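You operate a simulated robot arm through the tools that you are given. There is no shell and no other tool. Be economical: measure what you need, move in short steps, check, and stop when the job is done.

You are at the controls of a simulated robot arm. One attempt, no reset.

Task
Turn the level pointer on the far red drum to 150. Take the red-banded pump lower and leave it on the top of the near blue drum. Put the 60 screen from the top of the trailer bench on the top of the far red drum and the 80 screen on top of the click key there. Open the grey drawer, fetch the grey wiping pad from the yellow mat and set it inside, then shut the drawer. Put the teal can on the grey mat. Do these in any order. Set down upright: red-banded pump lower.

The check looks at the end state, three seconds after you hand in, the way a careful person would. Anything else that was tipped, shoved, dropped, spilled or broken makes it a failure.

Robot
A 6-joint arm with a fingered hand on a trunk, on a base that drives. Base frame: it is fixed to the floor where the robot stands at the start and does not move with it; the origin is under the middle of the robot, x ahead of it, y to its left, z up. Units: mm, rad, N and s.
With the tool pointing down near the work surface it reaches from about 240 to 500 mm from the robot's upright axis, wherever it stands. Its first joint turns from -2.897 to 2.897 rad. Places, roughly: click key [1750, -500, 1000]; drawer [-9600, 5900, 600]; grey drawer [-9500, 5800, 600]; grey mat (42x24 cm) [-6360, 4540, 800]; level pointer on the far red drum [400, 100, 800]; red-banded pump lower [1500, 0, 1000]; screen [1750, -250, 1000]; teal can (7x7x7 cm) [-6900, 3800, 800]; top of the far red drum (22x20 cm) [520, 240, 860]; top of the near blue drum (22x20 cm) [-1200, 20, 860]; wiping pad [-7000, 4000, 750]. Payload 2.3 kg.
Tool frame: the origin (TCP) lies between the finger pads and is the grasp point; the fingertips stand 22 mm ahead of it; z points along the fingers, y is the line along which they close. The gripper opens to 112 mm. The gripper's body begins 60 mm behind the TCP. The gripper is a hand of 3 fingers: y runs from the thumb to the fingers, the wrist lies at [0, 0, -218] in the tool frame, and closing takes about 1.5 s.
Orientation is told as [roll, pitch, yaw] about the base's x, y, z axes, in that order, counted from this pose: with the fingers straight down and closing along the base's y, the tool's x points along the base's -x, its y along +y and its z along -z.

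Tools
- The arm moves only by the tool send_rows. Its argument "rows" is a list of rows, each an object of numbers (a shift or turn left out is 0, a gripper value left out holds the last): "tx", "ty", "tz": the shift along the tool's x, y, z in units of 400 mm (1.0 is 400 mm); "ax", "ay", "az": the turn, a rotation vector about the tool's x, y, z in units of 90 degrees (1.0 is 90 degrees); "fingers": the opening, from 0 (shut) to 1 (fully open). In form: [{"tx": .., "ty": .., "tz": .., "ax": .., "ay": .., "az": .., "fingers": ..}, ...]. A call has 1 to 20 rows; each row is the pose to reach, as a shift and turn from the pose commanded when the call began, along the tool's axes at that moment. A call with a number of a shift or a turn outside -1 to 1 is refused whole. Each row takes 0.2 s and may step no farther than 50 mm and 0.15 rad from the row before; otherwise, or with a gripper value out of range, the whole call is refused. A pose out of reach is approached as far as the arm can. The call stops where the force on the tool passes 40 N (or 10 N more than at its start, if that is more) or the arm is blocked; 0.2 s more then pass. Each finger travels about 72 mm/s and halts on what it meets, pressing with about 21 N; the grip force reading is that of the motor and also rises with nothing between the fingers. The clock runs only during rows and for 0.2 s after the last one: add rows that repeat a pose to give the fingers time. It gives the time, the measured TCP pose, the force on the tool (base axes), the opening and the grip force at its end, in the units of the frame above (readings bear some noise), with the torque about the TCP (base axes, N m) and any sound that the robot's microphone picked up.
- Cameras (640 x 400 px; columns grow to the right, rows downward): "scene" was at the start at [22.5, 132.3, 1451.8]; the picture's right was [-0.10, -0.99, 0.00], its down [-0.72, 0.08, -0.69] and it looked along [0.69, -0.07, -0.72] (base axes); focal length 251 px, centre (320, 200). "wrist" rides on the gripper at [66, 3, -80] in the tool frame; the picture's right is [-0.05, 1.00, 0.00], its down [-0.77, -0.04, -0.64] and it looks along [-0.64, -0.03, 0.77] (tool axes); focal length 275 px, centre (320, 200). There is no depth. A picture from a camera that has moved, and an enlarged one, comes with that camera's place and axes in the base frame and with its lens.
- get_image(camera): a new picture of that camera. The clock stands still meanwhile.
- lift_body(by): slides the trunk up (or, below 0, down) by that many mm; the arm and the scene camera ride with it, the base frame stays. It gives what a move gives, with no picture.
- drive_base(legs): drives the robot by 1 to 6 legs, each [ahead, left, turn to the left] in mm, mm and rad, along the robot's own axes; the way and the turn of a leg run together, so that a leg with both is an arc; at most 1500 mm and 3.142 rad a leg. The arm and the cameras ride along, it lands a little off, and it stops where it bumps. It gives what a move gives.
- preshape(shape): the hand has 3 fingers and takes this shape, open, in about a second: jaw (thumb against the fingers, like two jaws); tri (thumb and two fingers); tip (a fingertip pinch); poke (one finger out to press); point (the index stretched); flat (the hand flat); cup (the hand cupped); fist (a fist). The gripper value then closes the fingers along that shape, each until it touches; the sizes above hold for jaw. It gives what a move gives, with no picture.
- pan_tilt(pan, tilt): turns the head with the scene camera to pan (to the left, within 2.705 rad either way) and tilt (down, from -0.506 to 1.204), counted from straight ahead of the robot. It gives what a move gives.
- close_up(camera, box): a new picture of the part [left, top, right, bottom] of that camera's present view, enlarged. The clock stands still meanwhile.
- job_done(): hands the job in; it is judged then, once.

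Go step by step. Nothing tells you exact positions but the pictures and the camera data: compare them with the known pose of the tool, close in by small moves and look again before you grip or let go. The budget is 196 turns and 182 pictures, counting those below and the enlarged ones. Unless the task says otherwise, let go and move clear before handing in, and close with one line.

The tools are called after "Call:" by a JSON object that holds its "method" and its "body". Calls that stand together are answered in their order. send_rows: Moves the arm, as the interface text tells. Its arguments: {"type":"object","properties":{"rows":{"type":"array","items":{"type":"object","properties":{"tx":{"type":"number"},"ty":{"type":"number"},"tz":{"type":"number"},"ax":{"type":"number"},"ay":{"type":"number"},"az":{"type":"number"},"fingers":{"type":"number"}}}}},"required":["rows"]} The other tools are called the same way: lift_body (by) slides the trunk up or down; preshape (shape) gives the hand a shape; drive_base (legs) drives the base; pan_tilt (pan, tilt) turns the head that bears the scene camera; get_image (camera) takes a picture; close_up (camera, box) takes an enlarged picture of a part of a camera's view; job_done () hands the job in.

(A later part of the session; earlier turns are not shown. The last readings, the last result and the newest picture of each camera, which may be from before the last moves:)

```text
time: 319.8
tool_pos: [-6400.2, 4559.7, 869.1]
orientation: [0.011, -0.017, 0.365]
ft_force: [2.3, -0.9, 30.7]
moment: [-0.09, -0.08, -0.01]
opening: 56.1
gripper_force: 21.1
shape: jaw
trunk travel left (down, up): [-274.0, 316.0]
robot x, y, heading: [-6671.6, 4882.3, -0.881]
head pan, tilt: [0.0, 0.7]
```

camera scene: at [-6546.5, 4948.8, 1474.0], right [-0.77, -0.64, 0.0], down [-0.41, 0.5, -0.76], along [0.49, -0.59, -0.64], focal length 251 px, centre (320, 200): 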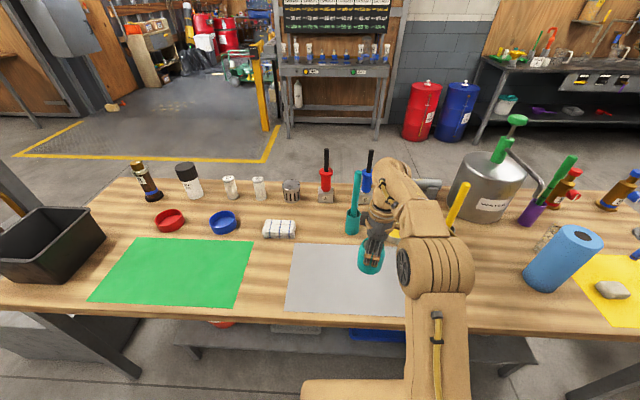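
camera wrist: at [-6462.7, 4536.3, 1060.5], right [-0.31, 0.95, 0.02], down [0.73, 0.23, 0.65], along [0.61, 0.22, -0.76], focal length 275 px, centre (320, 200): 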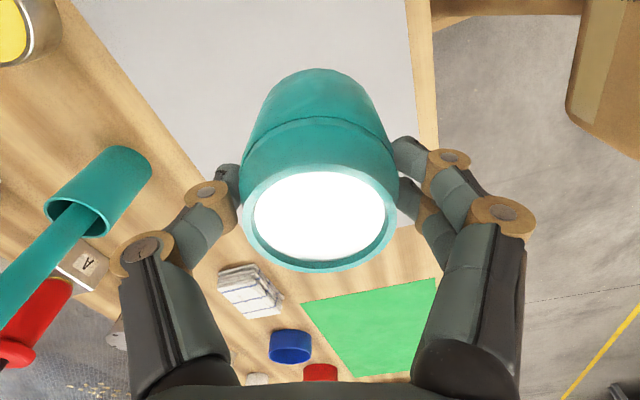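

Contact as at pick height. Easing up 4 mm, opening, then rising.

Call:
{"method": "lift_body", "body": {"by": 4}}

Call:
{"method": "send_rows", "body": {"rows": [{"fingers": 0.55}, {"fingers": 0.6}, {"fingers": 0.68}, {"fingers": 0.75}, {"fingers": 0.75}]}}

Call:
{"method": "lift_body", "body": {"by": 200}}

Call:
{"method": "get_image", "body": {"camera": "wrist"}}

```text
time: 320.4
tool_pos: [-6400.1, 4559.5, 870.0]
orientation: [0.017, -0.016, 0.365]
ft_force: [0.5, 1.9, 6.2]
moment: [-0.04, -0.05, -0.03]
opening: 56.1
gripper_force: 20.8
shape: jaw
trunk travel left (down, up): [-278.0, 312.0]
robot x, y, heading: [-6675.3, 4881.5, -0.881]
head pan, tilt: [0.0, 0.7]
```

```text
time: 321.6
tool_pos: [-6399.8, 4558.2, 871.6]
orientation: [0.015, -0.016, 0.363]
ft_force: [0.0, 0.1, 0.3]
moment: [0.03, 0.02, -0.01]
opening: 83.7
gripper_force: 0.0
shape: jaw
trunk travel left (down, up): [-278.0, 312.0]
robot x, y, heading: [-6671.1, 4877.9, -0.878]
head pan, tilt: [0.0, 0.7]
```

```text
time: 323.7
tool_pos: [-6398.6, 4558.2, 1070.6]
orientation: [0.018, -0.016, 0.365]
ft_force: [1.0, 1.2, -0.5]
moment: [0.01, 0.0, 0.03]
opening: 83.8
gripper_force: 0.0
shape: jaw
trunk travel left (down, up): [-478.0, 112.0]
robot x, y, heading: [-6672.9, 4877.8, -0.877]
head pan, tilt: [0.0, 0.7]
```

```text
53 pictures are left
camera wrist: at [-6462.6, 4536.3, 1150.5], right [-0.31, 0.95, 0.02], down [0.73, 0.23, 0.65], along [0.61, 0.22, -0.76], focal length 275 px, centre (320, 200)
```

wrist: 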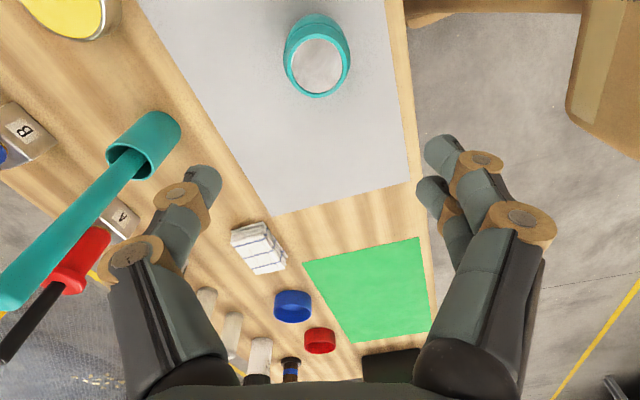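

The teal can stands on the grey mat. Now to the grey drawer: squaring the hand, turning round and driving to its front.

Call:
{"method": "send_rows", "body": {"rows": [{"tz": -0.05, "az": 0.09}, {"tz": -0.1, "az": 0.18}, {"tz": -0.1, "az": 0.27}, {"tz": -0.1, "az": 0.36}, {"tz": -0.1, "az": 0.45}, {"tz": -0.1, "az": 0.54}, {"tz": -0.1, "az": 0.63}, {"tz": -0.1, "az": 0.72}, {"tz": -0.1, "az": 0.79}]}}

Call:
{"method": "drive_base", "body": {"legs": [[-350, 0, 0], [0, 0, 1.57], [0, 0, 1.55], [1050, 840, 0], [0, 845, 0]]}}

Call:
{"method": "pan_tilt", "body": {"pan": 0.1, "tilt": 0.7}}

Call:
{"method": "get_image", "body": {"camera": "scene"}}

```text
time: 325.7
tool_pos: [-6399.2, 4557.7, 1109.7]
orientation: [0.02, 0.011, -0.882]
ft_force: [0.9, 0.1, -0.8]
moment: [-0.03, 0.02, -0.02]
opening: 83.5
gripper_force: 0.0
shape: jaw
trunk travel left (down, up): [-478.0, 112.0]
robot x, y, heading: [-6674.6, 4879.1, -0.881]
head pan, tilt: [0.0, 0.7]
```

```text
time: 346.1
tool_pos: [-9135.0, 5080.2, 1110.7]
orientation: [0.021, 0.009, 2.317]
ft_force: [0.5, 0.2, 0.7]
moment: [-0.01, -0.01, -0.01]
opening: 83.7
gripper_force: 0.0
shape: jaw
trunk travel left (down, up): [-478.0, 112.0]
robot x, y, heading: [-8845.9, 4774.7, 2.318]
head pan, tilt: [0.0, 0.7]
```

```text
time: 346.8
tool_pos: [-9133.0, 5080.3, 1109.9]
orientation: [0.022, 0.011, 2.316]
ft_force: [-0.7, -0.2, -0.7]
moment: [-0.02, 0.04, -0.01]
opening: 83.9
gripper_force: 0.1
shape: jaw
trunk travel left (down, up): [-478.0, 112.0]
robot x, y, heading: [-8840.5, 4771.8, 2.319]
head pan, tilt: [0.099, 0.7]
```

```text
52 pictures are left
camera scene: at [-8967.0, 4691.7, 1563.9], right [0.67, 0.75, 0.0], down [0.48, -0.43, -0.76], along [-0.57, 0.51, -0.64], focal length 251 px, centre (320, 200)
```

scene: 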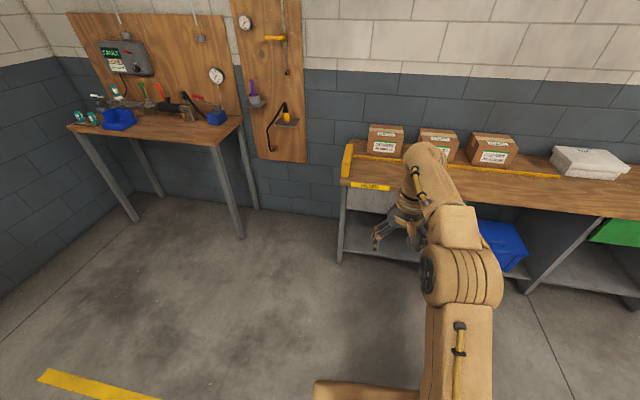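

Drawer is at the left end of the bench, handle ≈[-9440,5650]. I'll square up, level the hand here at a safe distance, then roll it so the fingers close vertically on the handle bar.

Call:
{"method": "drive_base", "body": {"legs": [[0, 0, -0.097]]}}

Call:
{"method": "send_rows", "body": {"rows": [{"tx": -0.02, "ay": -0.083}, {"tx": -0.04, "ay": -0.167}, {"tx": -0.06, "ay": -0.25}, {"tx": -0.08, "ay": -0.333}, {"tx": -0.1, "ay": -0.417}, {"tx": -0.12, "ay": -0.5}, {"tx": -0.14, "ay": -0.583}, {"tx": -0.16, "ay": -0.667}, {"tx": -0.18, "ay": -0.75}, {"tx": -0.19, "ay": -0.833}, {"tx": -0.2, "ay": -0.917}, {"tx": -0.2, "ay": -1.0}]}}

```text
time: 347.7
tool_pos: [-9103.9, 5107.4, 1109.7]
orientation: [0.021, 0.009, 2.22]
ft_force: [0.0, -0.6, 0.3]
moment: [0.02, 0.04, -0.02]
opening: 83.6
gripper_force: 0.1
shape: jaw
trunk travel left (down, up): [-478.0, 112.0]
robot x, y, heading: [-8841.1, 4774.7, 2.216]
head pan, tilt: [0.099, 0.7]
```

```text
time: 350.3
tool_pos: [-9223.2, 5111.8, 1173.5]
orientation: [0.456, -1.529, 1.729]
ft_force: [-0.3, 0.1, -0.2]
moment: [-0.01, -0.02, 0.02]
opening: 83.8
gripper_force: 0.0
shape: jaw
out of reach, approached as far as the arm can: row 4, 5, 6, 8, 9, 10, 11, 12
trunk travel left (down, up): [-478.0, 112.0]
robot x, y, heading: [-8845.4, 4772.0, 2.213]
head pan, tilt: [0.099, 0.7]
```

Call:
{"method": "send_rows", "body": {"rows": [{"tz": -0.03, "az": 0.09}, {"tz": -0.06, "az": 0.18}, {"tz": -0.09, "az": 0.27}, {"tz": -0.12, "az": 0.36}, {"tz": -0.12, "az": 0.45}, {"tz": -0.12, "az": 0.54}, {"tz": -0.12, "az": 0.63}, {"tz": -0.12, "az": 0.72}, {"tz": -0.12, "az": 0.81}, {"tz": -0.12, "az": 0.9}, {"tz": -0.12, "az": 0.99}]}}

Call:
{"method": "lift_body", "body": {"by": -350}}

Call:
{"method": "get_image", "body": {"camera": "wrist"}}

Call:
{"method": "get_image", "body": {"camera": "scene"}}

```text
time: 352.7
tool_pos: [-9198.7, 5069.2, 1178.1]
orientation: [1.557, 0.006, 0.646]
ft_force: [0.1, -0.5, -0.6]
moment: [-0.01, 0.01, 0.03]
opening: 83.9
gripper_force: 0.1
shape: jaw
out of reach, approached as far as the arm can: row 1, 2, 3, 4, 5, 6, 7, 8, 9, 10, 11
trunk travel left (down, up): [-478.0, 112.0]
robot x, y, heading: [-8840.7, 4777.5, 2.221]
head pan, tilt: [0.099, 0.7]
```

```text
time: 356.1
tool_pos: [-9198.2, 5070.1, 829.3]
orientation: [1.557, 0.006, 0.646]
ft_force: [0.3, -0.2, -0.1]
moment: [-0.01, 0.01, 0.04]
opening: 84.0
gripper_force: 0.0
shape: jaw
trunk travel left (down, up): [-128.0, 462.0]
robot x, y, heading: [-8842.1, 4774.7, 2.214]
head pan, tilt: [0.099, 0.7]
```

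```text
51 pictures are left
camera wrist: at [-9203.0, 4965.7, 834.3], right [0.03, 0.04, 1.0], down [1.0, -0.04, -0.03], along [0.04, 1.0, -0.04], focal length 275 px, centre (320, 200)
```

wrist: 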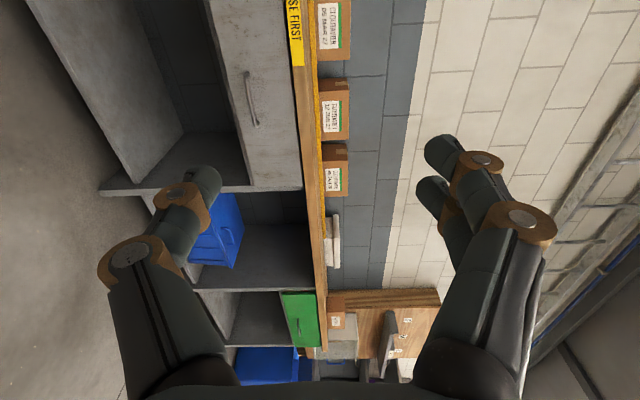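

```text
50 pictures are left
camera scene: at [-8974.4, 4704.2, 1214.0], right [0.74, 0.68, 0.0], down [0.44, -0.47, -0.76], along [-0.52, 0.56, -0.64], focal length 251 px, centre (320, 200)
```

scene: 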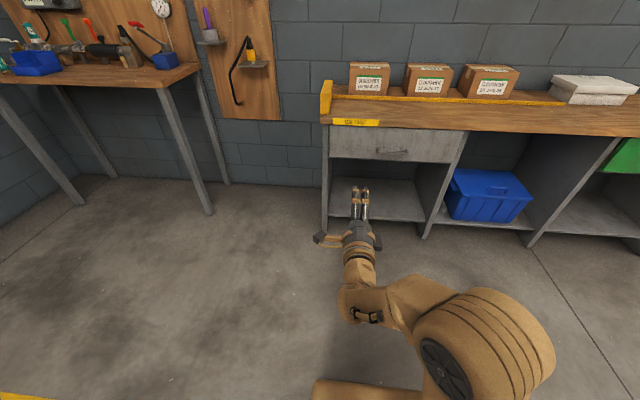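

The handle measures ≈[-9482,5796,593]. Lowering trunk and arm to that height, then shifting right 209 and approaching.

Call:
{"method": "lift_body", "body": {"by": -125}}

Call:
{"method": "send_rows", "body": {"rows": [{"ty": -0.1}, {"ty": -0.2}, {"ty": -0.27}]}}

Call:
{"method": "drive_base", "body": {"legs": [[450, -209, 0.02]]}}

Call:
{"method": "get_image", "body": {"camera": "wrist"}}

Call:
{"method": "get_image", "body": {"camera": "scene"}}

```text
time: 357.7
tool_pos: [-9197.6, 5070.0, 704.8]
orientation: [1.557, 0.005, 0.646]
ft_force: [0.3, 0.9, 0.1]
moment: [-0.01, 0.03, -0.02]
opening: 83.8
gripper_force: 0.0
shape: jaw
trunk travel left (down, up): [-3.0, 587.0]
robot x, y, heading: [-8842.7, 4776.6, 2.216]
head pan, tilt: [0.099, 0.7]
```

```text
time: 358.5
tool_pos: [-9220.6, 5031.8, 621.9]
orientation: [1.549, 0.006, 0.633]
ft_force: [0.1, 0.0, 0.4]
moment: [0.03, -0.01, -0.01]
opening: 83.9
gripper_force: 0.1
shape: jaw
out of reach, approached as far as the arm can: row 1, 2, 3
trunk travel left (down, up): [-3.0, 587.0]
robot x, y, heading: [-8843.4, 4775.3, 2.215]
head pan, tilt: [0.099, 0.7]
```

```text
time: 361.4
tool_pos: [-9342.7, 5500.6, 622.5]
orientation: [1.547, 0.006, 0.67]
ft_force: [0.2, 0.1, -0.7]
moment: [0.0, 0.01, -0.04]
opening: 83.9
gripper_force: 0.1
shape: jaw
trunk travel left (down, up): [-3.0, 587.0]
robot x, y, heading: [-8956.3, 5258.2, 2.256]
head pan, tilt: [0.099, 0.7]
```

```text
49 pictures are left
camera wrist: at [-9344.7, 5396.9, 628.2], right [0.03, 0.05, 1.0], down [1.0, -0.02, -0.03], along [0.02, 1.0, -0.05], focal length 275 px, centre (320, 200)
```

wrist: 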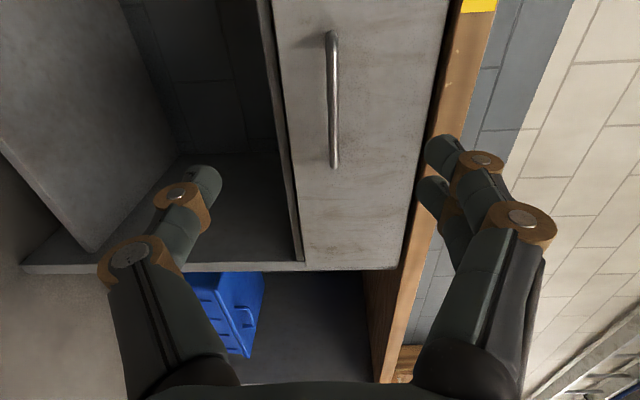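

```text
48 pictures are left
camera scene: at [-9085.0, 5182.0, 1088.9], right [0.71, 0.7, 0.0], down [0.45, -0.46, -0.77], along [-0.54, 0.54, -0.64], focal length 251 px, centre (320, 200)
```

scene: 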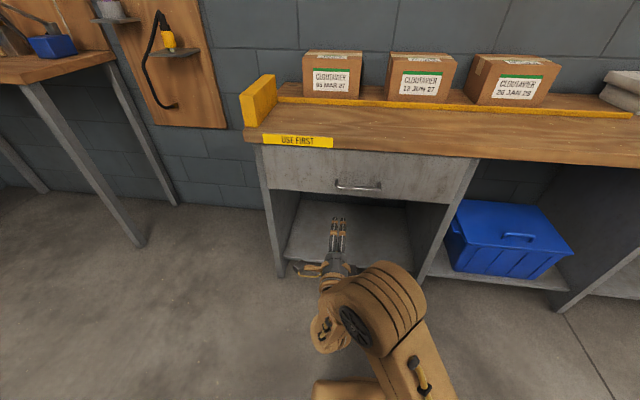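

Handle ≈[-9450,5712,631], about 232 mm ahead and 47 mm right. Approaching by base.

Call:
{"method": "drive_base", "body": {"legs": [[140, -47, -0.015]]}}

Call:
{"method": "get_image", "body": {"camera": "wrist"}}

```text
time: 362.8
tool_pos: [-9388.6, 5644.4, 623.1]
orientation: [1.546, 0.003, 0.655]
ft_force: [0.1, -0.8, -0.5]
moment: [0.0, 0.02, 0.03]
opening: 83.4
gripper_force: 0.1
shape: jaw
trunk travel left (down, up): [-3.0, 587.0]
robot x, y, heading: [-9005.7, 5400.4, 2.236]
head pan, tilt: [0.099, 0.7]
```

```text
47 pictures are left
camera wrist: at [-9391.8, 5541.4, 628.2], right [0.03, 0.05, 1.0], down [1.0, -0.04, -0.03], along [0.03, 1.0, -0.05], focal length 275 px, centre (320, 200)
```

wrist: 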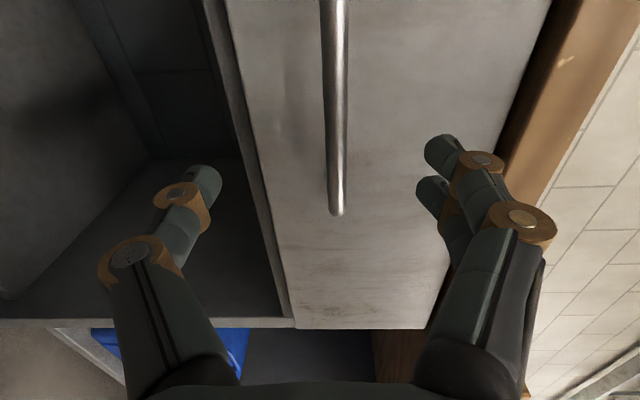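

The bar is at z≈630, 74 mm ahead and centred. Advancing 64 mm with the arm and closing on it.

Call:
{"method": "send_rows", "body": {"rows": [{"ty": 0.0175, "tz": 0.05}, {"ty": 0.0175, "tz": 0.1}, {"ty": 0.0175, "tz": 0.16}]}}

Call:
{"method": "get_image", "body": {"camera": "wrist"}}

```text
time: 363.6
tool_pos: [-9433.3, 5691.4, 632.9]
orientation: [1.546, 0.006, 0.65]
ft_force: [-0.7, 0.1, -0.3]
moment: [0.03, -0.01, 0.02]
opening: 83.7
gripper_force: 0.0
shape: jaw
out of reach, approached as far as the arm can: row 2, 3
trunk travel left (down, up): [-3.0, 587.0]
robot x, y, heading: [-9007.5, 5398.0, 2.238]
head pan, tilt: [0.099, 0.7]
```

```text
46 pictures are left
camera wrist: at [-9437.3, 5587.6, 638.7], right [0.03, 0.05, 1.0], down [1.0, -0.04, -0.02], along [0.04, 1.0, -0.05], focal length 275 px, centre (320, 200)
```

wrist: 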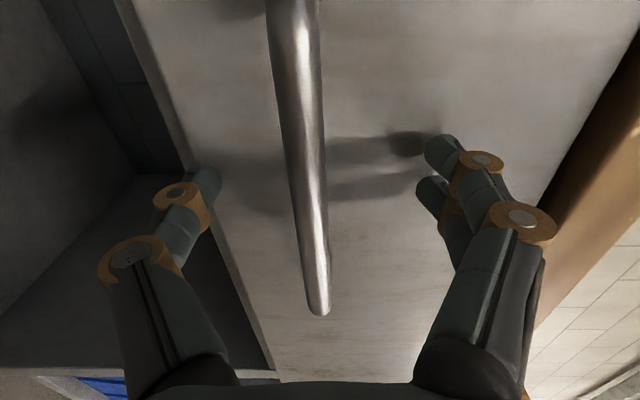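

The bar lies between the fingers, slightly low. Lowering 5 mm and closing.

Call:
{"method": "send_rows", "body": {"rows": [{"ty": -0.0125}, {"ty": -0.0125, "fingers": 0.0}, {"ty": -0.0125}, {"ty": -0.0125}, {"ty": -0.0125}, {"ty": -0.0125}, {"ty": -0.0125}]}}

Call:
{"method": "drive_base", "body": {"legs": [[-60, 0, 0]]}}

Call:
{"method": "get_image", "body": {"camera": "scene"}}

```text
time: 365.1
tool_pos: [-9434.0, 5690.7, 629.4]
orientation: [1.541, 0.003, 0.648]
ft_force: [-2.0, 1.7, -4.9]
moment: [0.0, 0.04, 0.01]
opening: 0.1
gripper_force: 21.1
shape: jaw
trunk travel left (down, up): [-3.0, 587.0]
robot x, y, heading: [-9009.9, 5397.7, 2.239]
head pan, tilt: [0.099, 0.7]
```

```text
time: 366.1
tool_pos: [-9395.5, 5643.9, 628.5]
orientation: [1.545, 0.005, 0.646]
ft_force: [0.5, 0.4, -2.9]
moment: [0.03, 0.01, -0.04]
opening: 0.0
gripper_force: 20.6
shape: jaw
trunk travel left (down, up): [-3.0, 587.0]
robot x, y, heading: [-8967.8, 5350.6, 2.234]
head pan, tilt: [0.099, 0.7]
```

```text
45 pictures are left
camera scene: at [-9098.4, 5276.4, 1088.9], right [0.72, 0.69, 0.0], down [0.45, -0.46, -0.76], along [-0.53, 0.55, -0.64], focal length 251 px, centre (320, 200)
```

scene: 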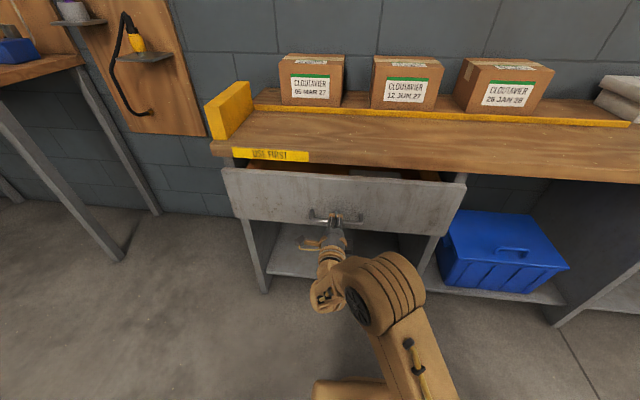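

It works: the drawer is coming out. Pulling 180 mm further.

Call:
{"method": "drive_base", "body": {"legs": [[-180, 0, 0]]}}

Call:
{"method": "get_image", "body": {"camera": "scene"}}

```text
time: 367.6
tool_pos: [-9283.8, 5501.0, 629.1]
orientation: [1.546, 0.006, 0.645]
ft_force: [1.6, -2.2, -2.6]
moment: [0.03, 0.01, -0.04]
opening: 0.0
gripper_force: 20.9
shape: jaw
trunk travel left (down, up): [-3.0, 587.0]
robot x, y, heading: [-8857.2, 5204.6, 2.231]
head pan, tilt: [0.099, 0.7]
```

```text
44 pictures are left
camera scene: at [-8986.4, 5133.7, 1088.9], right [0.72, 0.69, 0.0], down [0.45, -0.47, -0.76], along [-0.53, 0.55, -0.64], focal length 251 px, centre (320, 200)
```

scene: 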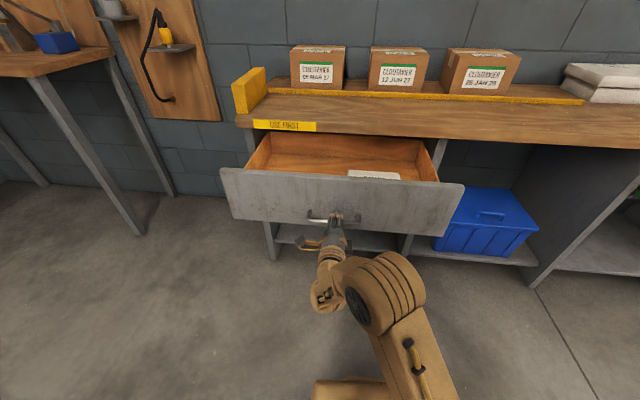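

Open by about 240 mm. Releasing the handle and backing away.

Call:
{"method": "send_rows", "body": {"rows": [{"fingers": 0.3}, {"fingers": 0.5}, {"fingers": 0.7}, {"fingers": 0.7}, {"fingers": 0.7}]}}

Call:
{"method": "drive_base", "body": {"legs": [[-250, 0, 0]]}}

Call:
{"method": "get_image", "body": {"camera": "scene"}}

```text
time: 368.8
tool_pos: [-9284.3, 5501.4, 629.3]
orientation: [1.545, 0.006, 0.646]
ft_force: [0.1, -0.1, -0.1]
moment: [-0.01, 0.02, -0.01]
opening: 77.8
gripper_force: 0.0
shape: jaw
trunk travel left (down, up): [-3.0, 587.0]
robot x, y, heading: [-8857.3, 5201.0, 2.235]
head pan, tilt: [0.099, 0.7]
```

```text
time: 370.7
tool_pos: [-9126.9, 5300.9, 628.1]
orientation: [1.544, 0.007, 0.646]
ft_force: [-0.3, 1.2, -0.5]
moment: [-0.01, 0.02, 0.01]
opening: 78.1
gripper_force: 0.0
shape: jaw
trunk travel left (down, up): [-3.0, 587.0]
robot x, y, heading: [-8700.3, 5009.4, 2.236]
head pan, tilt: [0.099, 0.7]
```

```text
43 pictures are left
camera scene: at [-8829.5, 4933.7, 1088.9], right [0.72, 0.69, 0.0], down [0.45, -0.46, -0.76], along [-0.53, 0.55, -0.64], focal length 251 px, centre (320, 200)
```

scene: 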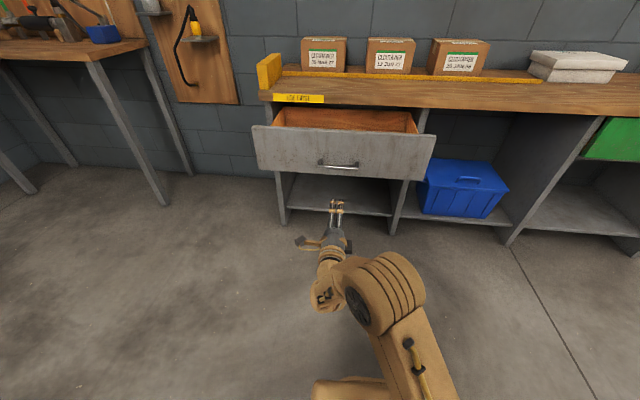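

The drawer stays open. Raising the trunk and unrolling the hand to point down again.

Call:
{"method": "lift_body", "body": {"by": 480}}

Call:
{"method": "send_rows", "body": {"rows": [{"az": -0.09}, {"az": -0.18}, {"az": -0.27}, {"az": -0.36}, {"az": -0.45}, {"az": -0.54}, {"az": -0.63}, {"az": -0.72}, {"az": -0.81}, {"az": -0.9}, {"az": -0.98}]}}

```text
refused: 480 is not a number from -400 to 400
```

```text
time: 373.1
tool_pos: [-9127.8, 5301.4, 628.1]
orientation: [0.908, -1.529, 1.309]
ft_force: [0.3, -0.2, -0.6]
moment: [0.01, -0.01, 0.03]
opening: 78.0
gripper_force: 0.0
shape: jaw
trunk travel left (down, up): [-3.0, 587.0]
robot x, y, heading: [-8700.5, 5007.9, 2.237]
head pan, tilt: [0.099, 0.7]
```

Call:
{"method": "lift_body", "body": {"by": 400}}

Call:
{"method": "send_rows", "body": {"rows": [{"tz": -0.025, "ay": 0.083}, {"tz": -0.05, "ay": 0.167}, {"tz": -0.075, "ay": 0.25}, {"tz": -0.1, "ay": 0.333}, {"tz": -0.125, "ay": 0.417}, {"tz": -0.15, "ay": 0.5}, {"tz": -0.175, "ay": 0.583}, {"tz": -0.2, "ay": 0.667}, {"tz": -0.225, "ay": 0.75}, {"tz": -0.25, "ay": 0.833}, {"tz": -0.275, "ay": 0.917}, {"tz": -0.3, "ay": 0.98}]}}

```text
time: 376.9
tool_pos: [-9127.4, 5301.8, 1028.5]
orientation: [0.94, -1.526, 1.275]
ft_force: [-0.1, 0.4, -0.7]
moment: [0.0, 0.01, 0.01]
opening: 78.2
gripper_force: 0.1
shape: jaw
trunk travel left (down, up): [-403.0, 187.0]
robot x, y, heading: [-8701.8, 5009.1, 2.24]
head pan, tilt: [0.099, 0.7]
```

```text
time: 379.5
tool_pos: [-9056.8, 5205.0, 1030.4]
orientation: [0.037, -0.003, 2.215]
ft_force: [-0.1, -0.7, 0.4]
moment: [-0.02, 0.04, -0.06]
opening: 78.2
gripper_force: 0.1
shape: jaw
trunk travel left (down, up): [-403.0, 187.0]
robot x, y, heading: [-8701.1, 5004.8, 2.238]
head pan, tilt: [0.099, 0.7]
```

Hand is down again. Recentring it and driving to the far side of the table, facing the yellow mat.

Call:
{"method": "send_rows", "body": {"rows": [{"ty": -0.1, "ax": 0.024}, {"ty": -0.2, "ax": 0.024}, {"ty": -0.3, "ax": 0.024}, {"ty": -0.38, "ax": 0.024}]}}

Call:
{"method": "drive_base", "body": {"legs": [[0, -832, 0], [-1050, 0, 0], [0, 0, 1.57], [0, 0, 1.57], [230, 0, 0]]}}

Call:
{"method": "get_image", "body": {"camera": "wrist"}}

Call:
{"method": "get_image", "body": {"camera": "scene"}}

```text
time: 380.5
tool_pos: [-8932.5, 5296.6, 1027.6]
orientation: [-0.002, -0.005, 2.217]
ft_force: [-0.7, 0.6, -0.1]
moment: [0.02, -0.02, -0.01]
opening: 78.0
gripper_force: 0.1
shape: jaw
trunk travel left (down, up): [-403.0, 187.0]
robot x, y, heading: [-8702.5, 5008.2, 2.238]
head pan, tilt: [0.099, 0.7]
```

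```text
time: 399.0
tool_pos: [-7002.2, 4240.9, 1028.0]
orientation: [-0.002, -0.005, -0.906]
ft_force: [-1.3, 0.1, -0.2]
moment: [-0.02, 0.01, 0.02]
opening: 78.1
gripper_force: 0.0
shape: jaw
trunk travel left (down, up): [-403.0, 187.0]
robot x, y, heading: [-7243.5, 4525.9, -0.884]
head pan, tilt: [0.099, 0.7]
```

```text
42 pictures are left
camera wrist: at [-7040.3, 4296.2, 1108.1], right [0.81, 0.58, 0.0], down [0.45, -0.63, 0.64], along [0.37, -0.52, -0.77], focal length 275 px, centre (320, 200)
```

wrist: 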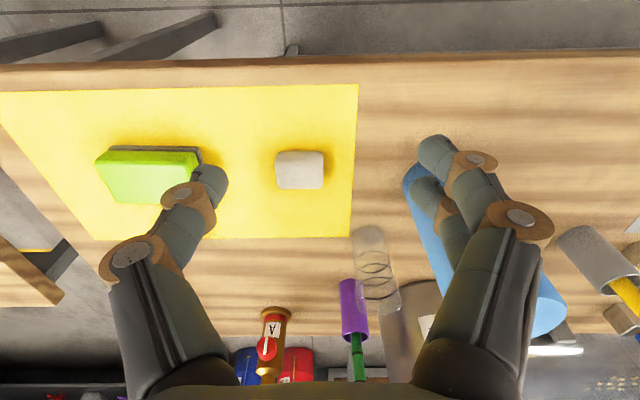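

```text
41 pictures are left
camera scene: at [-7106.9, 4601.9, 1488.9], right [-0.71, -0.71, 0.0], down [-0.46, 0.46, -0.76], along [0.54, -0.54, -0.64], focal length 251 px, centre (320, 200)
```

scene: 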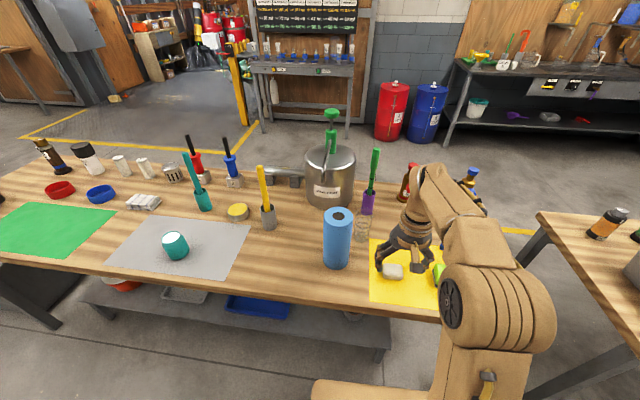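

The grey pad is at [-6947,4121]. Driving 100 nearer, centring over it, then lowering by trunk.

Call:
{"method": "drive_base", "body": {"legs": [[100, 0, 0]]}}

Call:
{"method": "send_rows", "body": {"rows": [{"tx": -0.07, "ty": -0.08}, {"tx": -0.072, "ty": -0.082}]}}

Call:
{"method": "lift_body", "body": {"by": -130}}

Call:
{"method": "get_image", "body": {"camera": "wrist"}}

```text
time: 400.1
tool_pos: [-6936.6, 4162.7, 1028.3]
orientation: [-0.003, -0.003, -0.903]
ft_force: [-0.4, -1.6, -0.3]
moment: [-0.01, 0.06, 0.03]
opening: 78.1
gripper_force: 0.1
shape: jaw
trunk travel left (down, up): [-403.0, 187.0]
robot x, y, heading: [-7175.2, 4447.6, -0.882]
head pan, tilt: [0.099, 0.7]
```

```text
time: 400.7
tool_pos: [-6945.4, 4121.2, 1027.7]
orientation: [-0.002, -0.004, -0.904]
ft_force: [-0.2, 0.8, -0.8]
moment: [0.01, 0.01, 0.01]
opening: 78.2
gripper_force: 0.0
shape: jaw
trunk travel left (down, up): [-403.0, 187.0]
robot x, y, heading: [-7176.3, 4448.1, -0.885]
head pan, tilt: [0.099, 0.7]
```

```text
time: 402.3
tool_pos: [-6946.0, 4120.8, 898.5]
orientation: [-0.002, -0.006, -0.903]
ft_force: [0.8, -0.3, 0.6]
moment: [-0.01, 0.01, 0.02]
opening: 78.1
gripper_force: 0.1
shape: jaw
trunk travel left (down, up): [-273.0, 317.0]
robot x, y, heading: [-7177.9, 4449.2, -0.886]
head pan, tilt: [0.099, 0.7]
```

```text
40 pictures are left
camera wrist: at [-6984.7, 4176.0, 978.7], right [0.81, 0.58, 0.0], down [0.45, -0.63, 0.64], along [0.37, -0.52, -0.77], focal length 275 px, centre (320, 200)
```

wrist: 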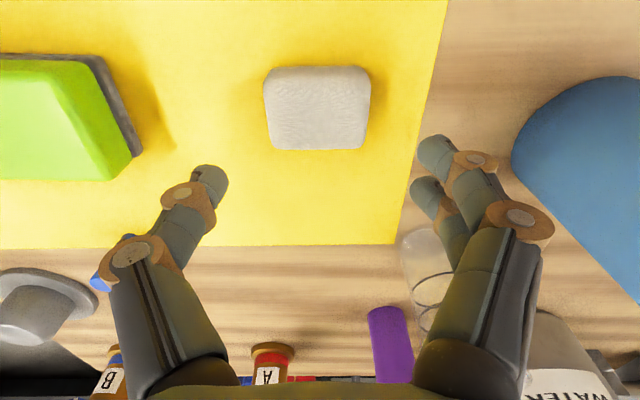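

Centred over the pad (≈68 mm wide). Opening to 98 mm and lowering toward the table.

Call:
{"method": "send_rows", "body": {"rows": [{"fingers": 0.88}, {"fingers": 0.88}]}}

Call:
{"method": "lift_body", "body": {"by": -70}}

Call:
{"method": "lift_body", "body": {"by": -6}}

Call:
{"method": "lift_body", "body": {"by": -4}}

Call:
{"method": "get_image", "body": {"camera": "wrist"}}

```text
time: 402.9
tool_pos: [-6945.9, 4120.9, 898.6]
orientation: [-0.001, -0.006, -0.905]
ft_force: [0.2, -0.5, -0.1]
moment: [0.0, -0.02, -0.02]
opening: 98.3
gripper_force: 0.0
shape: jaw
trunk travel left (down, up): [-273.0, 317.0]
robot x, y, heading: [-7177.5, 4451.0, -0.888]
head pan, tilt: [0.099, 0.7]
```

```text
time: 404.0
tool_pos: [-6946.2, 4120.8, 827.8]
orientation: [-0.001, -0.006, -0.904]
ft_force: [0.0, -0.3, -0.2]
moment: [-0.04, -0.03, -0.03]
opening: 98.3
gripper_force: 0.1
shape: jaw
trunk travel left (down, up): [-203.0, 387.0]
robot x, y, heading: [-7178.8, 4449.0, -0.883]
head pan, tilt: [0.099, 0.7]
```

```text
time: 404.5
tool_pos: [-6945.1, 4121.1, 820.6]
orientation: [-0.001, -0.004, -0.903]
ft_force: [-0.3, -0.8, -1.1]
moment: [-0.01, -0.01, -0.02]
opening: 98.3
gripper_force: 0.1
shape: jaw
trunk travel left (down, up): [-197.0, 393.0]
robot x, y, heading: [-7179.0, 4451.1, -0.887]
head pan, tilt: [0.099, 0.7]
```

```text
time: 405.1
tool_pos: [-6945.0, 4121.2, 820.1]
orientation: [-0.001, -0.013, -0.906]
ft_force: [3.3, -9.7, 33.2]
moment: [0.4, -0.62, -0.2]
opening: 97.7
gripper_force: 0.1
shape: jaw
trunk travel left (down, up): [-193.0, 397.0]
robot x, y, heading: [-7175.7, 4452.0, -0.883]
head pan, tilt: [0.099, 0.7]
```

```text
39 pictures are left
camera wrist: at [-6985.8, 4176.2, 900.6], right [0.81, 0.58, 0.0], down [0.44, -0.62, 0.64], along [0.37, -0.53, -0.76], focal length 275 px, centre (320, 200)
```

wrist: 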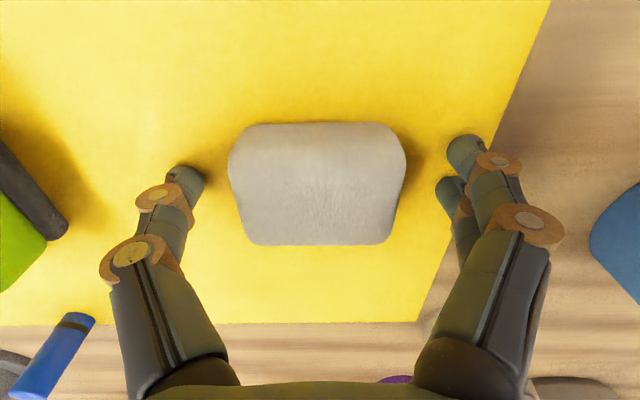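

Fingertips touch the table. Raising 4 mm and closing on the pad.

Call:
{"method": "lift_body", "body": {"by": 5}}

Call:
{"method": "send_rows", "body": {"rows": [{"fingers": 0.0}, {}, {}, {}, {}, {}]}}

Call:
{"method": "lift_body", "body": {"by": 250}}

Call:
{"method": "get_image", "body": {"camera": "wrist"}}

```text
time: 405.6
tool_pos: [-6945.0, 4121.7, 821.0]
orientation: [-0.001, -0.002, -0.903]
ft_force: [0.5, 0.5, 0.5]
moment: [-0.01, -0.03, -0.03]
opening: 98.5
gripper_force: 0.0
shape: jaw
trunk travel left (down, up): [-198.0, 392.0]
robot x, y, heading: [-7178.2, 4446.5, -0.879]
head pan, tilt: [0.099, 0.7]
```

```text
time: 407.0
tool_pos: [-6946.7, 4120.4, 822.9]
orientation: [-0.003, -0.005, -0.904]
ft_force: [0.1, 0.8, -0.9]
moment: [-0.04, -0.01, -0.01]
opening: 54.3
gripper_force: 21.3
shape: jaw
trunk travel left (down, up): [-198.0, 392.0]
robot x, y, heading: [-7179.6, 4449.4, -0.885]
head pan, tilt: [0.099, 0.7]
```

```text
time: 409.6
tool_pos: [-6946.5, 4121.2, 1073.3]
orientation: [-0.002, -0.005, -0.904]
ft_force: [-0.2, -0.2, 0.3]
moment: [0.03, -0.01, 0.01]
opening: 54.0
gripper_force: 20.7
shape: jaw
trunk travel left (down, up): [-448.0, 142.0]
robot x, y, heading: [-7176.3, 4449.2, -0.881]
head pan, tilt: [0.099, 0.7]
```

```text
38 pictures are left
camera wrist: at [-6984.6, 4176.0, 1153.6], right [0.81, 0.58, 0.0], down [0.45, -0.63, 0.64], along [0.37, -0.52, -0.77], focal length 275 px, centre (320, 200)
```

wrist: 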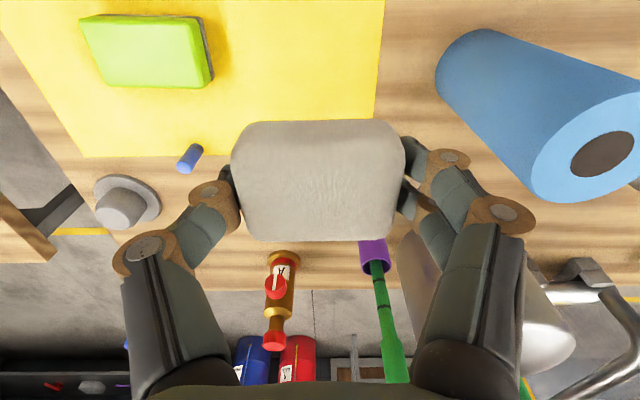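

Pad held. Backing off, turning round and driving to the open drawer.

Call:
{"method": "drive_base", "body": {"legs": [[-330, 0, 0], [0, 0, -1.57], [0, 0, -1.59], [620, 550, 0], [600, 550, 0]]}}

Call:
{"method": "get_image", "body": {"camera": "scene"}}

```text
time: 427.4
tool_pos: [-9233.9, 5303.6, 1073.6]
orientation: [-0.002, -0.005, 2.236]
ft_force: [0.2, 1.0, 0.4]
moment: [0.0, 0.02, 0.0]
opening: 54.1
gripper_force: 21.1
shape: jaw
trunk travel left (down, up): [-448.0, 142.0]
robot x, y, heading: [-9001.7, 4976.8, 2.252]
head pan, tilt: [0.099, 0.7]
```

```text
37 pictures are left
camera scene: at [-9131.3, 4901.5, 1533.9], right [0.71, 0.71, 0.0], down [0.46, -0.46, -0.76], along [-0.54, 0.54, -0.64], focal length 251 px, centre (320, 200)
```

scene: 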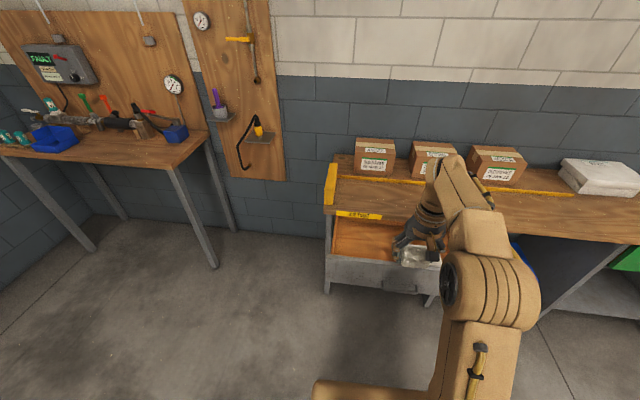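

Aligned: 355 mm further ahead brings the pad over the drawer.

Call:
{"method": "drive_base", "body": {"legs": [[355, 0, 0]]}}

Call:
{"method": "get_image", "body": {"camera": "wrist"}}

Call:
{"method": "get_image", "body": {"camera": "scene"}}

```text
time: 429.7
tool_pos: [-9455.1, 5575.3, 1072.0]
orientation: [-0.001, -0.005, 2.237]
ft_force: [-0.3, -0.2, -0.6]
moment: [-0.04, 0.0, 0.0]
opening: 54.0
gripper_force: 21.4
shape: jaw
trunk travel left (down, up): [-448.0, 142.0]
robot x, y, heading: [-9225.6, 5251.5, 2.253]
head pan, tilt: [0.099, 0.7]
```

```text
36 pictures are left
camera wrist: at [-9417.7, 5521.7, 1153.5], right [-0.81, -0.58, 0.0], down [-0.45, 0.63, 0.64], along [-0.37, 0.52, -0.77], focal length 275 px, centre (320, 200)
```

wrist: 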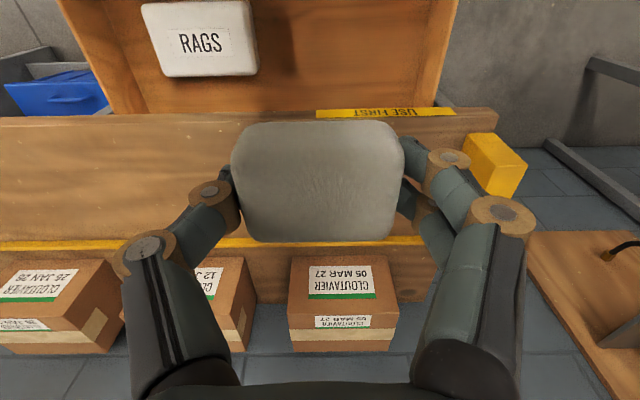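

```text
35 pictures are left
camera scene: at [-9353.5, 5173.1, 1533.9], right [0.71, 0.71, 0.0], down [0.46, -0.46, -0.76], along [-0.54, 0.54, -0.64], focal length 251 px, centre (320, 200)
```

scene: 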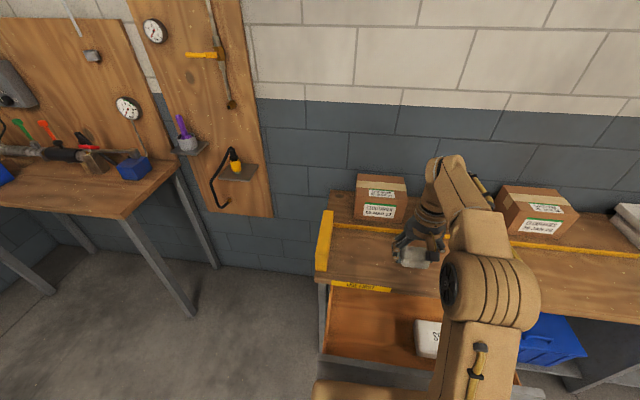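

The pad hangs over the drawer's free left part, beside the RAGS pack. Nudging 20 mm forward, then lowering 330 mm.

Call:
{"method": "send_rows", "body": {"rows": [{"tx": -0.05}, {"tx": -0.05}]}}

Call:
{"method": "lift_body", "body": {"by": -330}}

Call:
{"method": "get_image", "body": {"camera": "wrist"}}

Call:
{"method": "get_image", "body": {"camera": "scene"}}

```text
time: 430.3
tool_pos: [-9467.9, 5590.9, 1073.1]
orientation: [-0.001, -0.005, 2.238]
ft_force: [-0.9, -0.3, -0.7]
moment: [-0.01, 0.02, 0.02]
opening: 54.2
gripper_force: 21.0
shape: jaw
trunk travel left (down, up): [-448.0, 142.0]
robot x, y, heading: [-9224.6, 5248.2, 2.261]
head pan, tilt: [0.099, 0.7]
```

```text
time: 433.5
tool_pos: [-9467.6, 5591.8, 741.9]
orientation: [-0.002, -0.007, 2.236]
ft_force: [-1.3, 1.4, -1.1]
moment: [0.02, -0.01, -0.03]
opening: 53.8
gripper_force: 21.2
shape: jaw
trunk travel left (down, up): [-118.0, 472.0]
robot x, y, heading: [-9222.7, 5247.0, 2.261]
head pan, tilt: [0.099, 0.7]
```

```text
34 pictures are left
camera wrist: at [-9429.3, 5537.2, 823.5], right [-0.81, -0.58, 0.0], down [-0.45, 0.63, 0.64], along [-0.37, 0.52, -0.77], focal length 275 px, centre (320, 200)
```

wrist: 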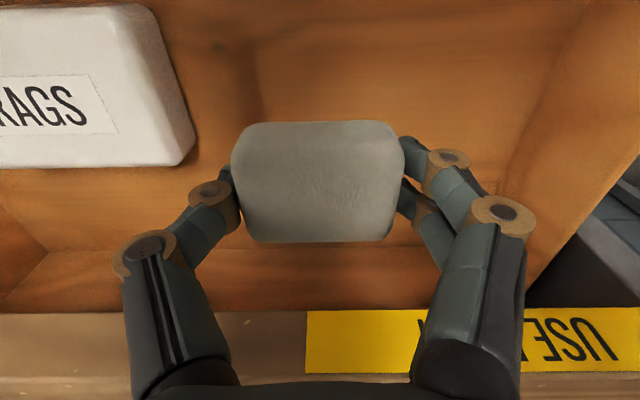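

```text
33 pictures are left
camera scene: at [-9353.0, 5172.5, 1204.0], right [0.71, 0.71, 0.0], down [0.46, -0.46, -0.76], along [-0.54, 0.54, -0.64], focal length 251 px, centre (320, 200)
```

scene: 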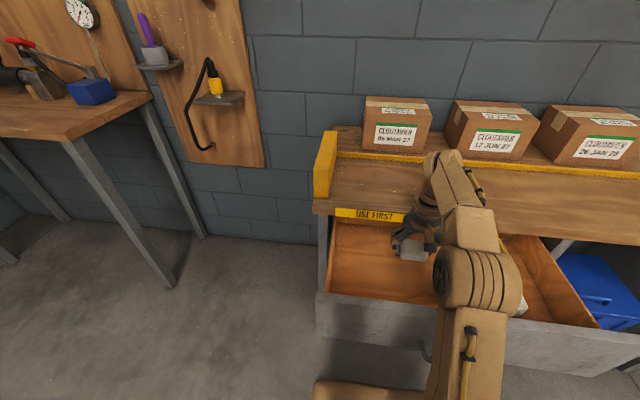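

Good clearance all round. Lowering further in steps.

Call:
{"method": "lift_body", "body": {"by": -80}}

Call:
{"method": "get_image", "body": {"camera": "wrist"}}

```text
time: 434.7
tool_pos: [-9468.0, 5589.8, 663.1]
orientation: [-0.003, -0.005, 2.235]
ft_force: [-0.8, -0.1, 0.7]
moment: [0.01, 0.0, 0.02]
opening: 53.9
gripper_force: 20.8
shape: jaw
trunk travel left (down, up): [-38.0, 552.0]
robot x, y, heading: [-9224.4, 5247.7, 2.258]
head pan, tilt: [0.099, 0.7]
```

```text
32 pictures are left
camera wrist: at [-9429.3, 5537.2, 743.4], right [-0.81, -0.58, 0.0], down [-0.45, 0.63, 0.64], along [-0.37, 0.52, -0.77], focal length 275 px, centre (320, 200)
```

wrist: 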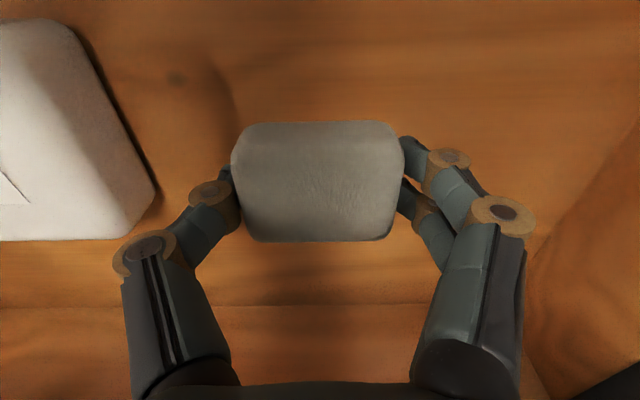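

Drawer floor ≈578. Lowering to contact.

Call:
{"method": "lift_body", "body": {"by": -36}}

Call:
{"method": "send_rows", "body": {"rows": [{"tz": 0.02}, {"tz": 0.035}]}}

Call:
{"method": "send_rows", "body": {"rows": [{"tz": 0.01}]}}

Call:
{"method": "get_image", "body": {"camera": "wrist"}}

```text
time: 435.5
tool_pos: [-9467.4, 5590.4, 627.2]
orientation: [0.0, -0.006, 2.236]
ft_force: [-0.7, -0.3, -0.5]
moment: [0.0, -0.03, -0.04]
opening: 54.3
gripper_force: 20.9
shape: jaw
trunk travel left (down, up): [-2.0, 588.0]
robot x, y, heading: [-9221.5, 5246.1, 2.254]
head pan, tilt: [0.099, 0.7]
```

```text
time: 436.1
tool_pos: [-9467.1, 5591.0, 611.5]
orientation: [-0.002, -0.005, 2.235]
ft_force: [-0.2, 0.8, -0.3]
moment: [-0.02, 0.0, 0.0]
opening: 53.9
gripper_force: 21.2
shape: jaw
trunk travel left (down, up): [-2.0, 588.0]
robot x, y, heading: [-9223.3, 5250.0, 2.26]
head pan, tilt: [0.099, 0.7]
```

```text
time: 436.5
tool_pos: [-9467.3, 5592.1, 609.4]
orientation: [-0.002, -0.006, 2.236]
ft_force: [-1.0, 1.3, 2.3]
moment: [-0.07, 0.07, -0.02]
opening: 54.0
gripper_force: 20.7
shape: jaw
trunk travel left (down, up): [-2.0, 588.0]
robot x, y, heading: [-9223.7, 5250.4, 2.261]
head pan, tilt: [0.099, 0.7]
```

```text
31 pictures are left
camera wrist: at [-9428.8, 5537.1, 689.2], right [-0.81, -0.58, 0.0], down [-0.45, 0.63, 0.64], along [-0.37, 0.52, -0.77], focal length 275 px, centre (320, 200)
```

wrist: 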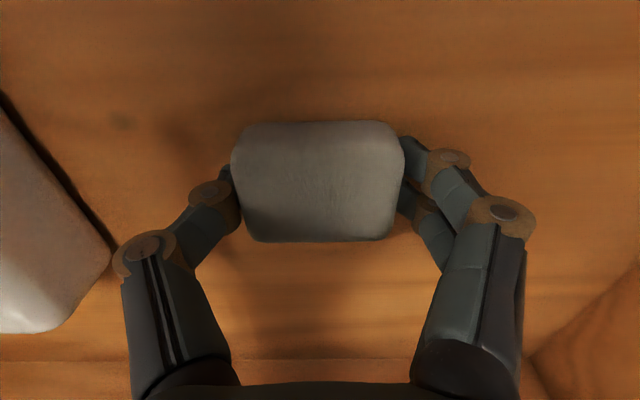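

The pad rests on the drawer floor. Opening just enough and lifting away.

Call:
{"method": "send_rows", "body": {"rows": [{"fingers": 0.55}, {"fingers": 0.6}, {"fingers": 0.64}, {"fingers": 0.64}, {"tz": -0.03}, {"tz": -0.1}]}}

Call:
{"method": "lift_body", "body": {"by": 300}}

Call:
{"method": "get_image", "body": {"camera": "wrist"}}

```text
time: 437.9
tool_pos: [-9467.5, 5592.1, 648.4]
orientation: [-0.003, -0.006, 2.238]
ft_force: [-1.1, 0.6, 0.0]
moment: [0.01, 0.03, 0.0]
opening: 71.2
gripper_force: 0.1
shape: jaw
trunk travel left (down, up): [-2.0, 588.0]
robot x, y, heading: [-9227.5, 5245.0, 2.258]
head pan, tilt: [0.099, 0.7]
```

```text
time: 440.9
tool_pos: [-9467.5, 5592.1, 948.7]
orientation: [-0.002, -0.007, 2.235]
ft_force: [-0.3, 0.2, -0.4]
moment: [0.02, -0.02, -0.01]
opening: 71.4
gripper_force: 0.1
shape: jaw
trunk travel left (down, up): [-302.0, 288.0]
robot x, y, heading: [-9225.4, 5250.8, 2.252]
head pan, tilt: [0.099, 0.7]
```

```text
30 pictures are left
camera wrist: at [-9428.5, 5537.8, 1028.6], right [-0.81, -0.58, 0.0], down [-0.45, 0.63, 0.64], along [-0.37, 0.52, -0.77], focal length 275 px, centre (320, 200)
```

wrist: 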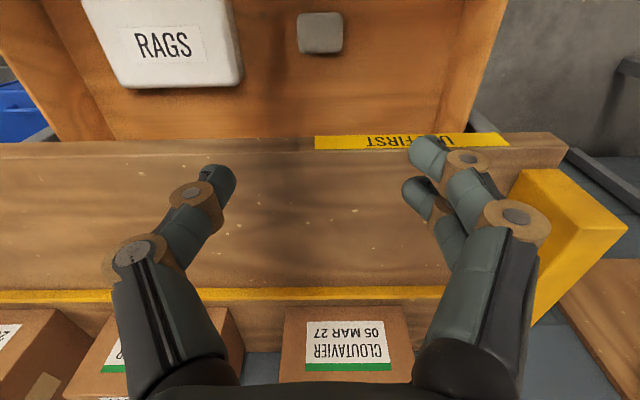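

The grey pad lies in the drawer. Backing away, then levelling and rolling the hand as before to push the drawer shut by its handle.

Call:
{"method": "drive_base", "body": {"legs": [[-600, 0, -0.01]]}}

Call:
{"method": "send_rows", "body": {"rows": [{"tx": -0.02, "ay": -0.083}, {"tx": -0.04, "ay": -0.167}, {"tx": -0.06, "ay": -0.25}, {"tx": -0.08, "ay": -0.333}, {"tx": -0.1, "ay": -0.417}, {"tx": -0.12, "ay": -0.5}, {"tx": -0.14, "ay": -0.583}, {"tx": -0.16, "ay": -0.667}, {"tx": -0.18, "ay": -0.75}, {"tx": -0.19, "ay": -0.833}, {"tx": -0.2, "ay": -0.917}, {"tx": -0.2, "ay": -1.0}]}}

Call:
{"method": "send_rows", "body": {"rows": [{"tz": -0.03, "az": 0.09}, {"tz": -0.06, "az": 0.18}, {"tz": -0.09, "az": 0.27}, {"tz": -0.12, "az": 0.36}, {"tz": -0.12, "az": 0.45}, {"tz": -0.12, "az": 0.54}, {"tz": -0.12, "az": 0.63}, {"tz": -0.12, "az": 0.72}, {"tz": -0.12, "az": 0.81}, {"tz": -0.12, "az": 0.9}, {"tz": -0.12, "az": 0.99}]}}

```text
time: 444.3
tool_pos: [-9077.1, 5118.4, 947.2]
orientation: [-0.001, -0.006, 2.222]
ft_force: [-0.4, -1.4, 0.5]
moment: [0.01, -0.03, -0.01]
opening: 71.1
gripper_force: 0.1
shape: jaw
trunk travel left (down, up): [-302.0, 288.0]
robot x, y, heading: [-8839.8, 4771.0, 2.243]
head pan, tilt: [0.099, 0.7]
```

```text
time: 446.9
tool_pos: [-9125.3, 5182.2, 949.1]
orientation: [-3.124, -1.564, -0.94]
ft_force: [1.0, 0.0, -0.5]
moment: [0.03, 0.0, 0.0]
opening: 71.3
gripper_force: 0.0
shape: jaw
out of reach, approached as far as the arm can: row 7, 8, 9
trunk travel left (down, up): [-302.0, 288.0]
robot x, y, heading: [-8839.5, 4772.0, 2.243]
head pan, tilt: [0.099, 0.7]
```

```text
time: 449.3
tool_pos: [-9100.7, 5152.1, 948.8]
orientation: [1.576, -0.014, 0.65]
ft_force: [0.5, -0.6, 0.8]
moment: [-0.01, 0.02, 0.01]
opening: 71.5
gripper_force: 0.0
shape: jaw
out of reach, approached as far as the arm can: row 4, 5, 6, 7, 8, 9, 10, 11
trunk travel left (down, up): [-302.0, 288.0]
robot x, y, heading: [-8838.1, 4773.1, 2.246]
head pan, tilt: [0.099, 0.7]
```

Level and rolled as wanted. Lowering to handle height and approaching to ~67 mm from it.

Call:
{"method": "lift_body", "body": {"by": -300}}

Call:
{"method": "send_rows", "body": {"rows": [{"ty": -0.02, "fingers": 0.75}, {"ty": -0.045}]}}

Call:
{"method": "drive_base", "body": {"legs": [[320, -65, 0]]}}

Call:
{"method": "get_image", "body": {"camera": "wrist"}}

```text
time: 452.3
tool_pos: [-9101.7, 5152.0, 649.6]
orientation: [1.575, -0.017, 0.652]
ft_force: [-0.1, 0.0, -0.1]
moment: [0.0, -0.01, -0.03]
opening: 71.1
gripper_force: 0.0
shape: jaw
trunk travel left (down, up): [-2.0, 588.0]
robot x, y, heading: [-8839.8, 4772.7, 2.245]
head pan, tilt: [0.099, 0.7]
```

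```text
time: 452.9
tool_pos: [-9101.0, 5151.5, 630.6]
orientation: [1.577, -0.017, 0.652]
ft_force: [0.1, 0.9, 0.5]
moment: [-0.03, 0.03, 0.01]
opening: 83.9
gripper_force: 0.1
shape: jaw
trunk travel left (down, up): [-2.0, 588.0]
robot x, y, heading: [-8839.6, 4772.7, 2.242]
head pan, tilt: [0.099, 0.7]
```

```text
time: 455.1
tool_pos: [-9248.5, 5443.7, 630.2]
orientation: [1.577, -0.018, 0.653]
ft_force: [0.1, 0.9, 0.4]
moment: [0.0, -0.01, -0.04]
opening: 83.8
gripper_force: 0.0
shape: jaw
trunk travel left (down, up): [-2.0, 588.0]
robot x, y, heading: [-8989.0, 5062.1, 2.247]
head pan, tilt: [0.099, 0.7]
```

```text
29 pictures are left
camera wrist: at [-9252.7, 5339.1, 632.4], right [0.03, 0.01, 1.0], down [1.0, -0.04, -0.03], along [0.04, 1.0, -0.01], focal length 275 px, centre (320, 200)
```

wrist: 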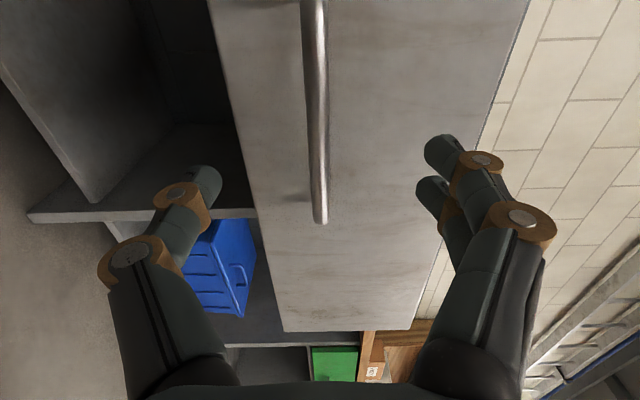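

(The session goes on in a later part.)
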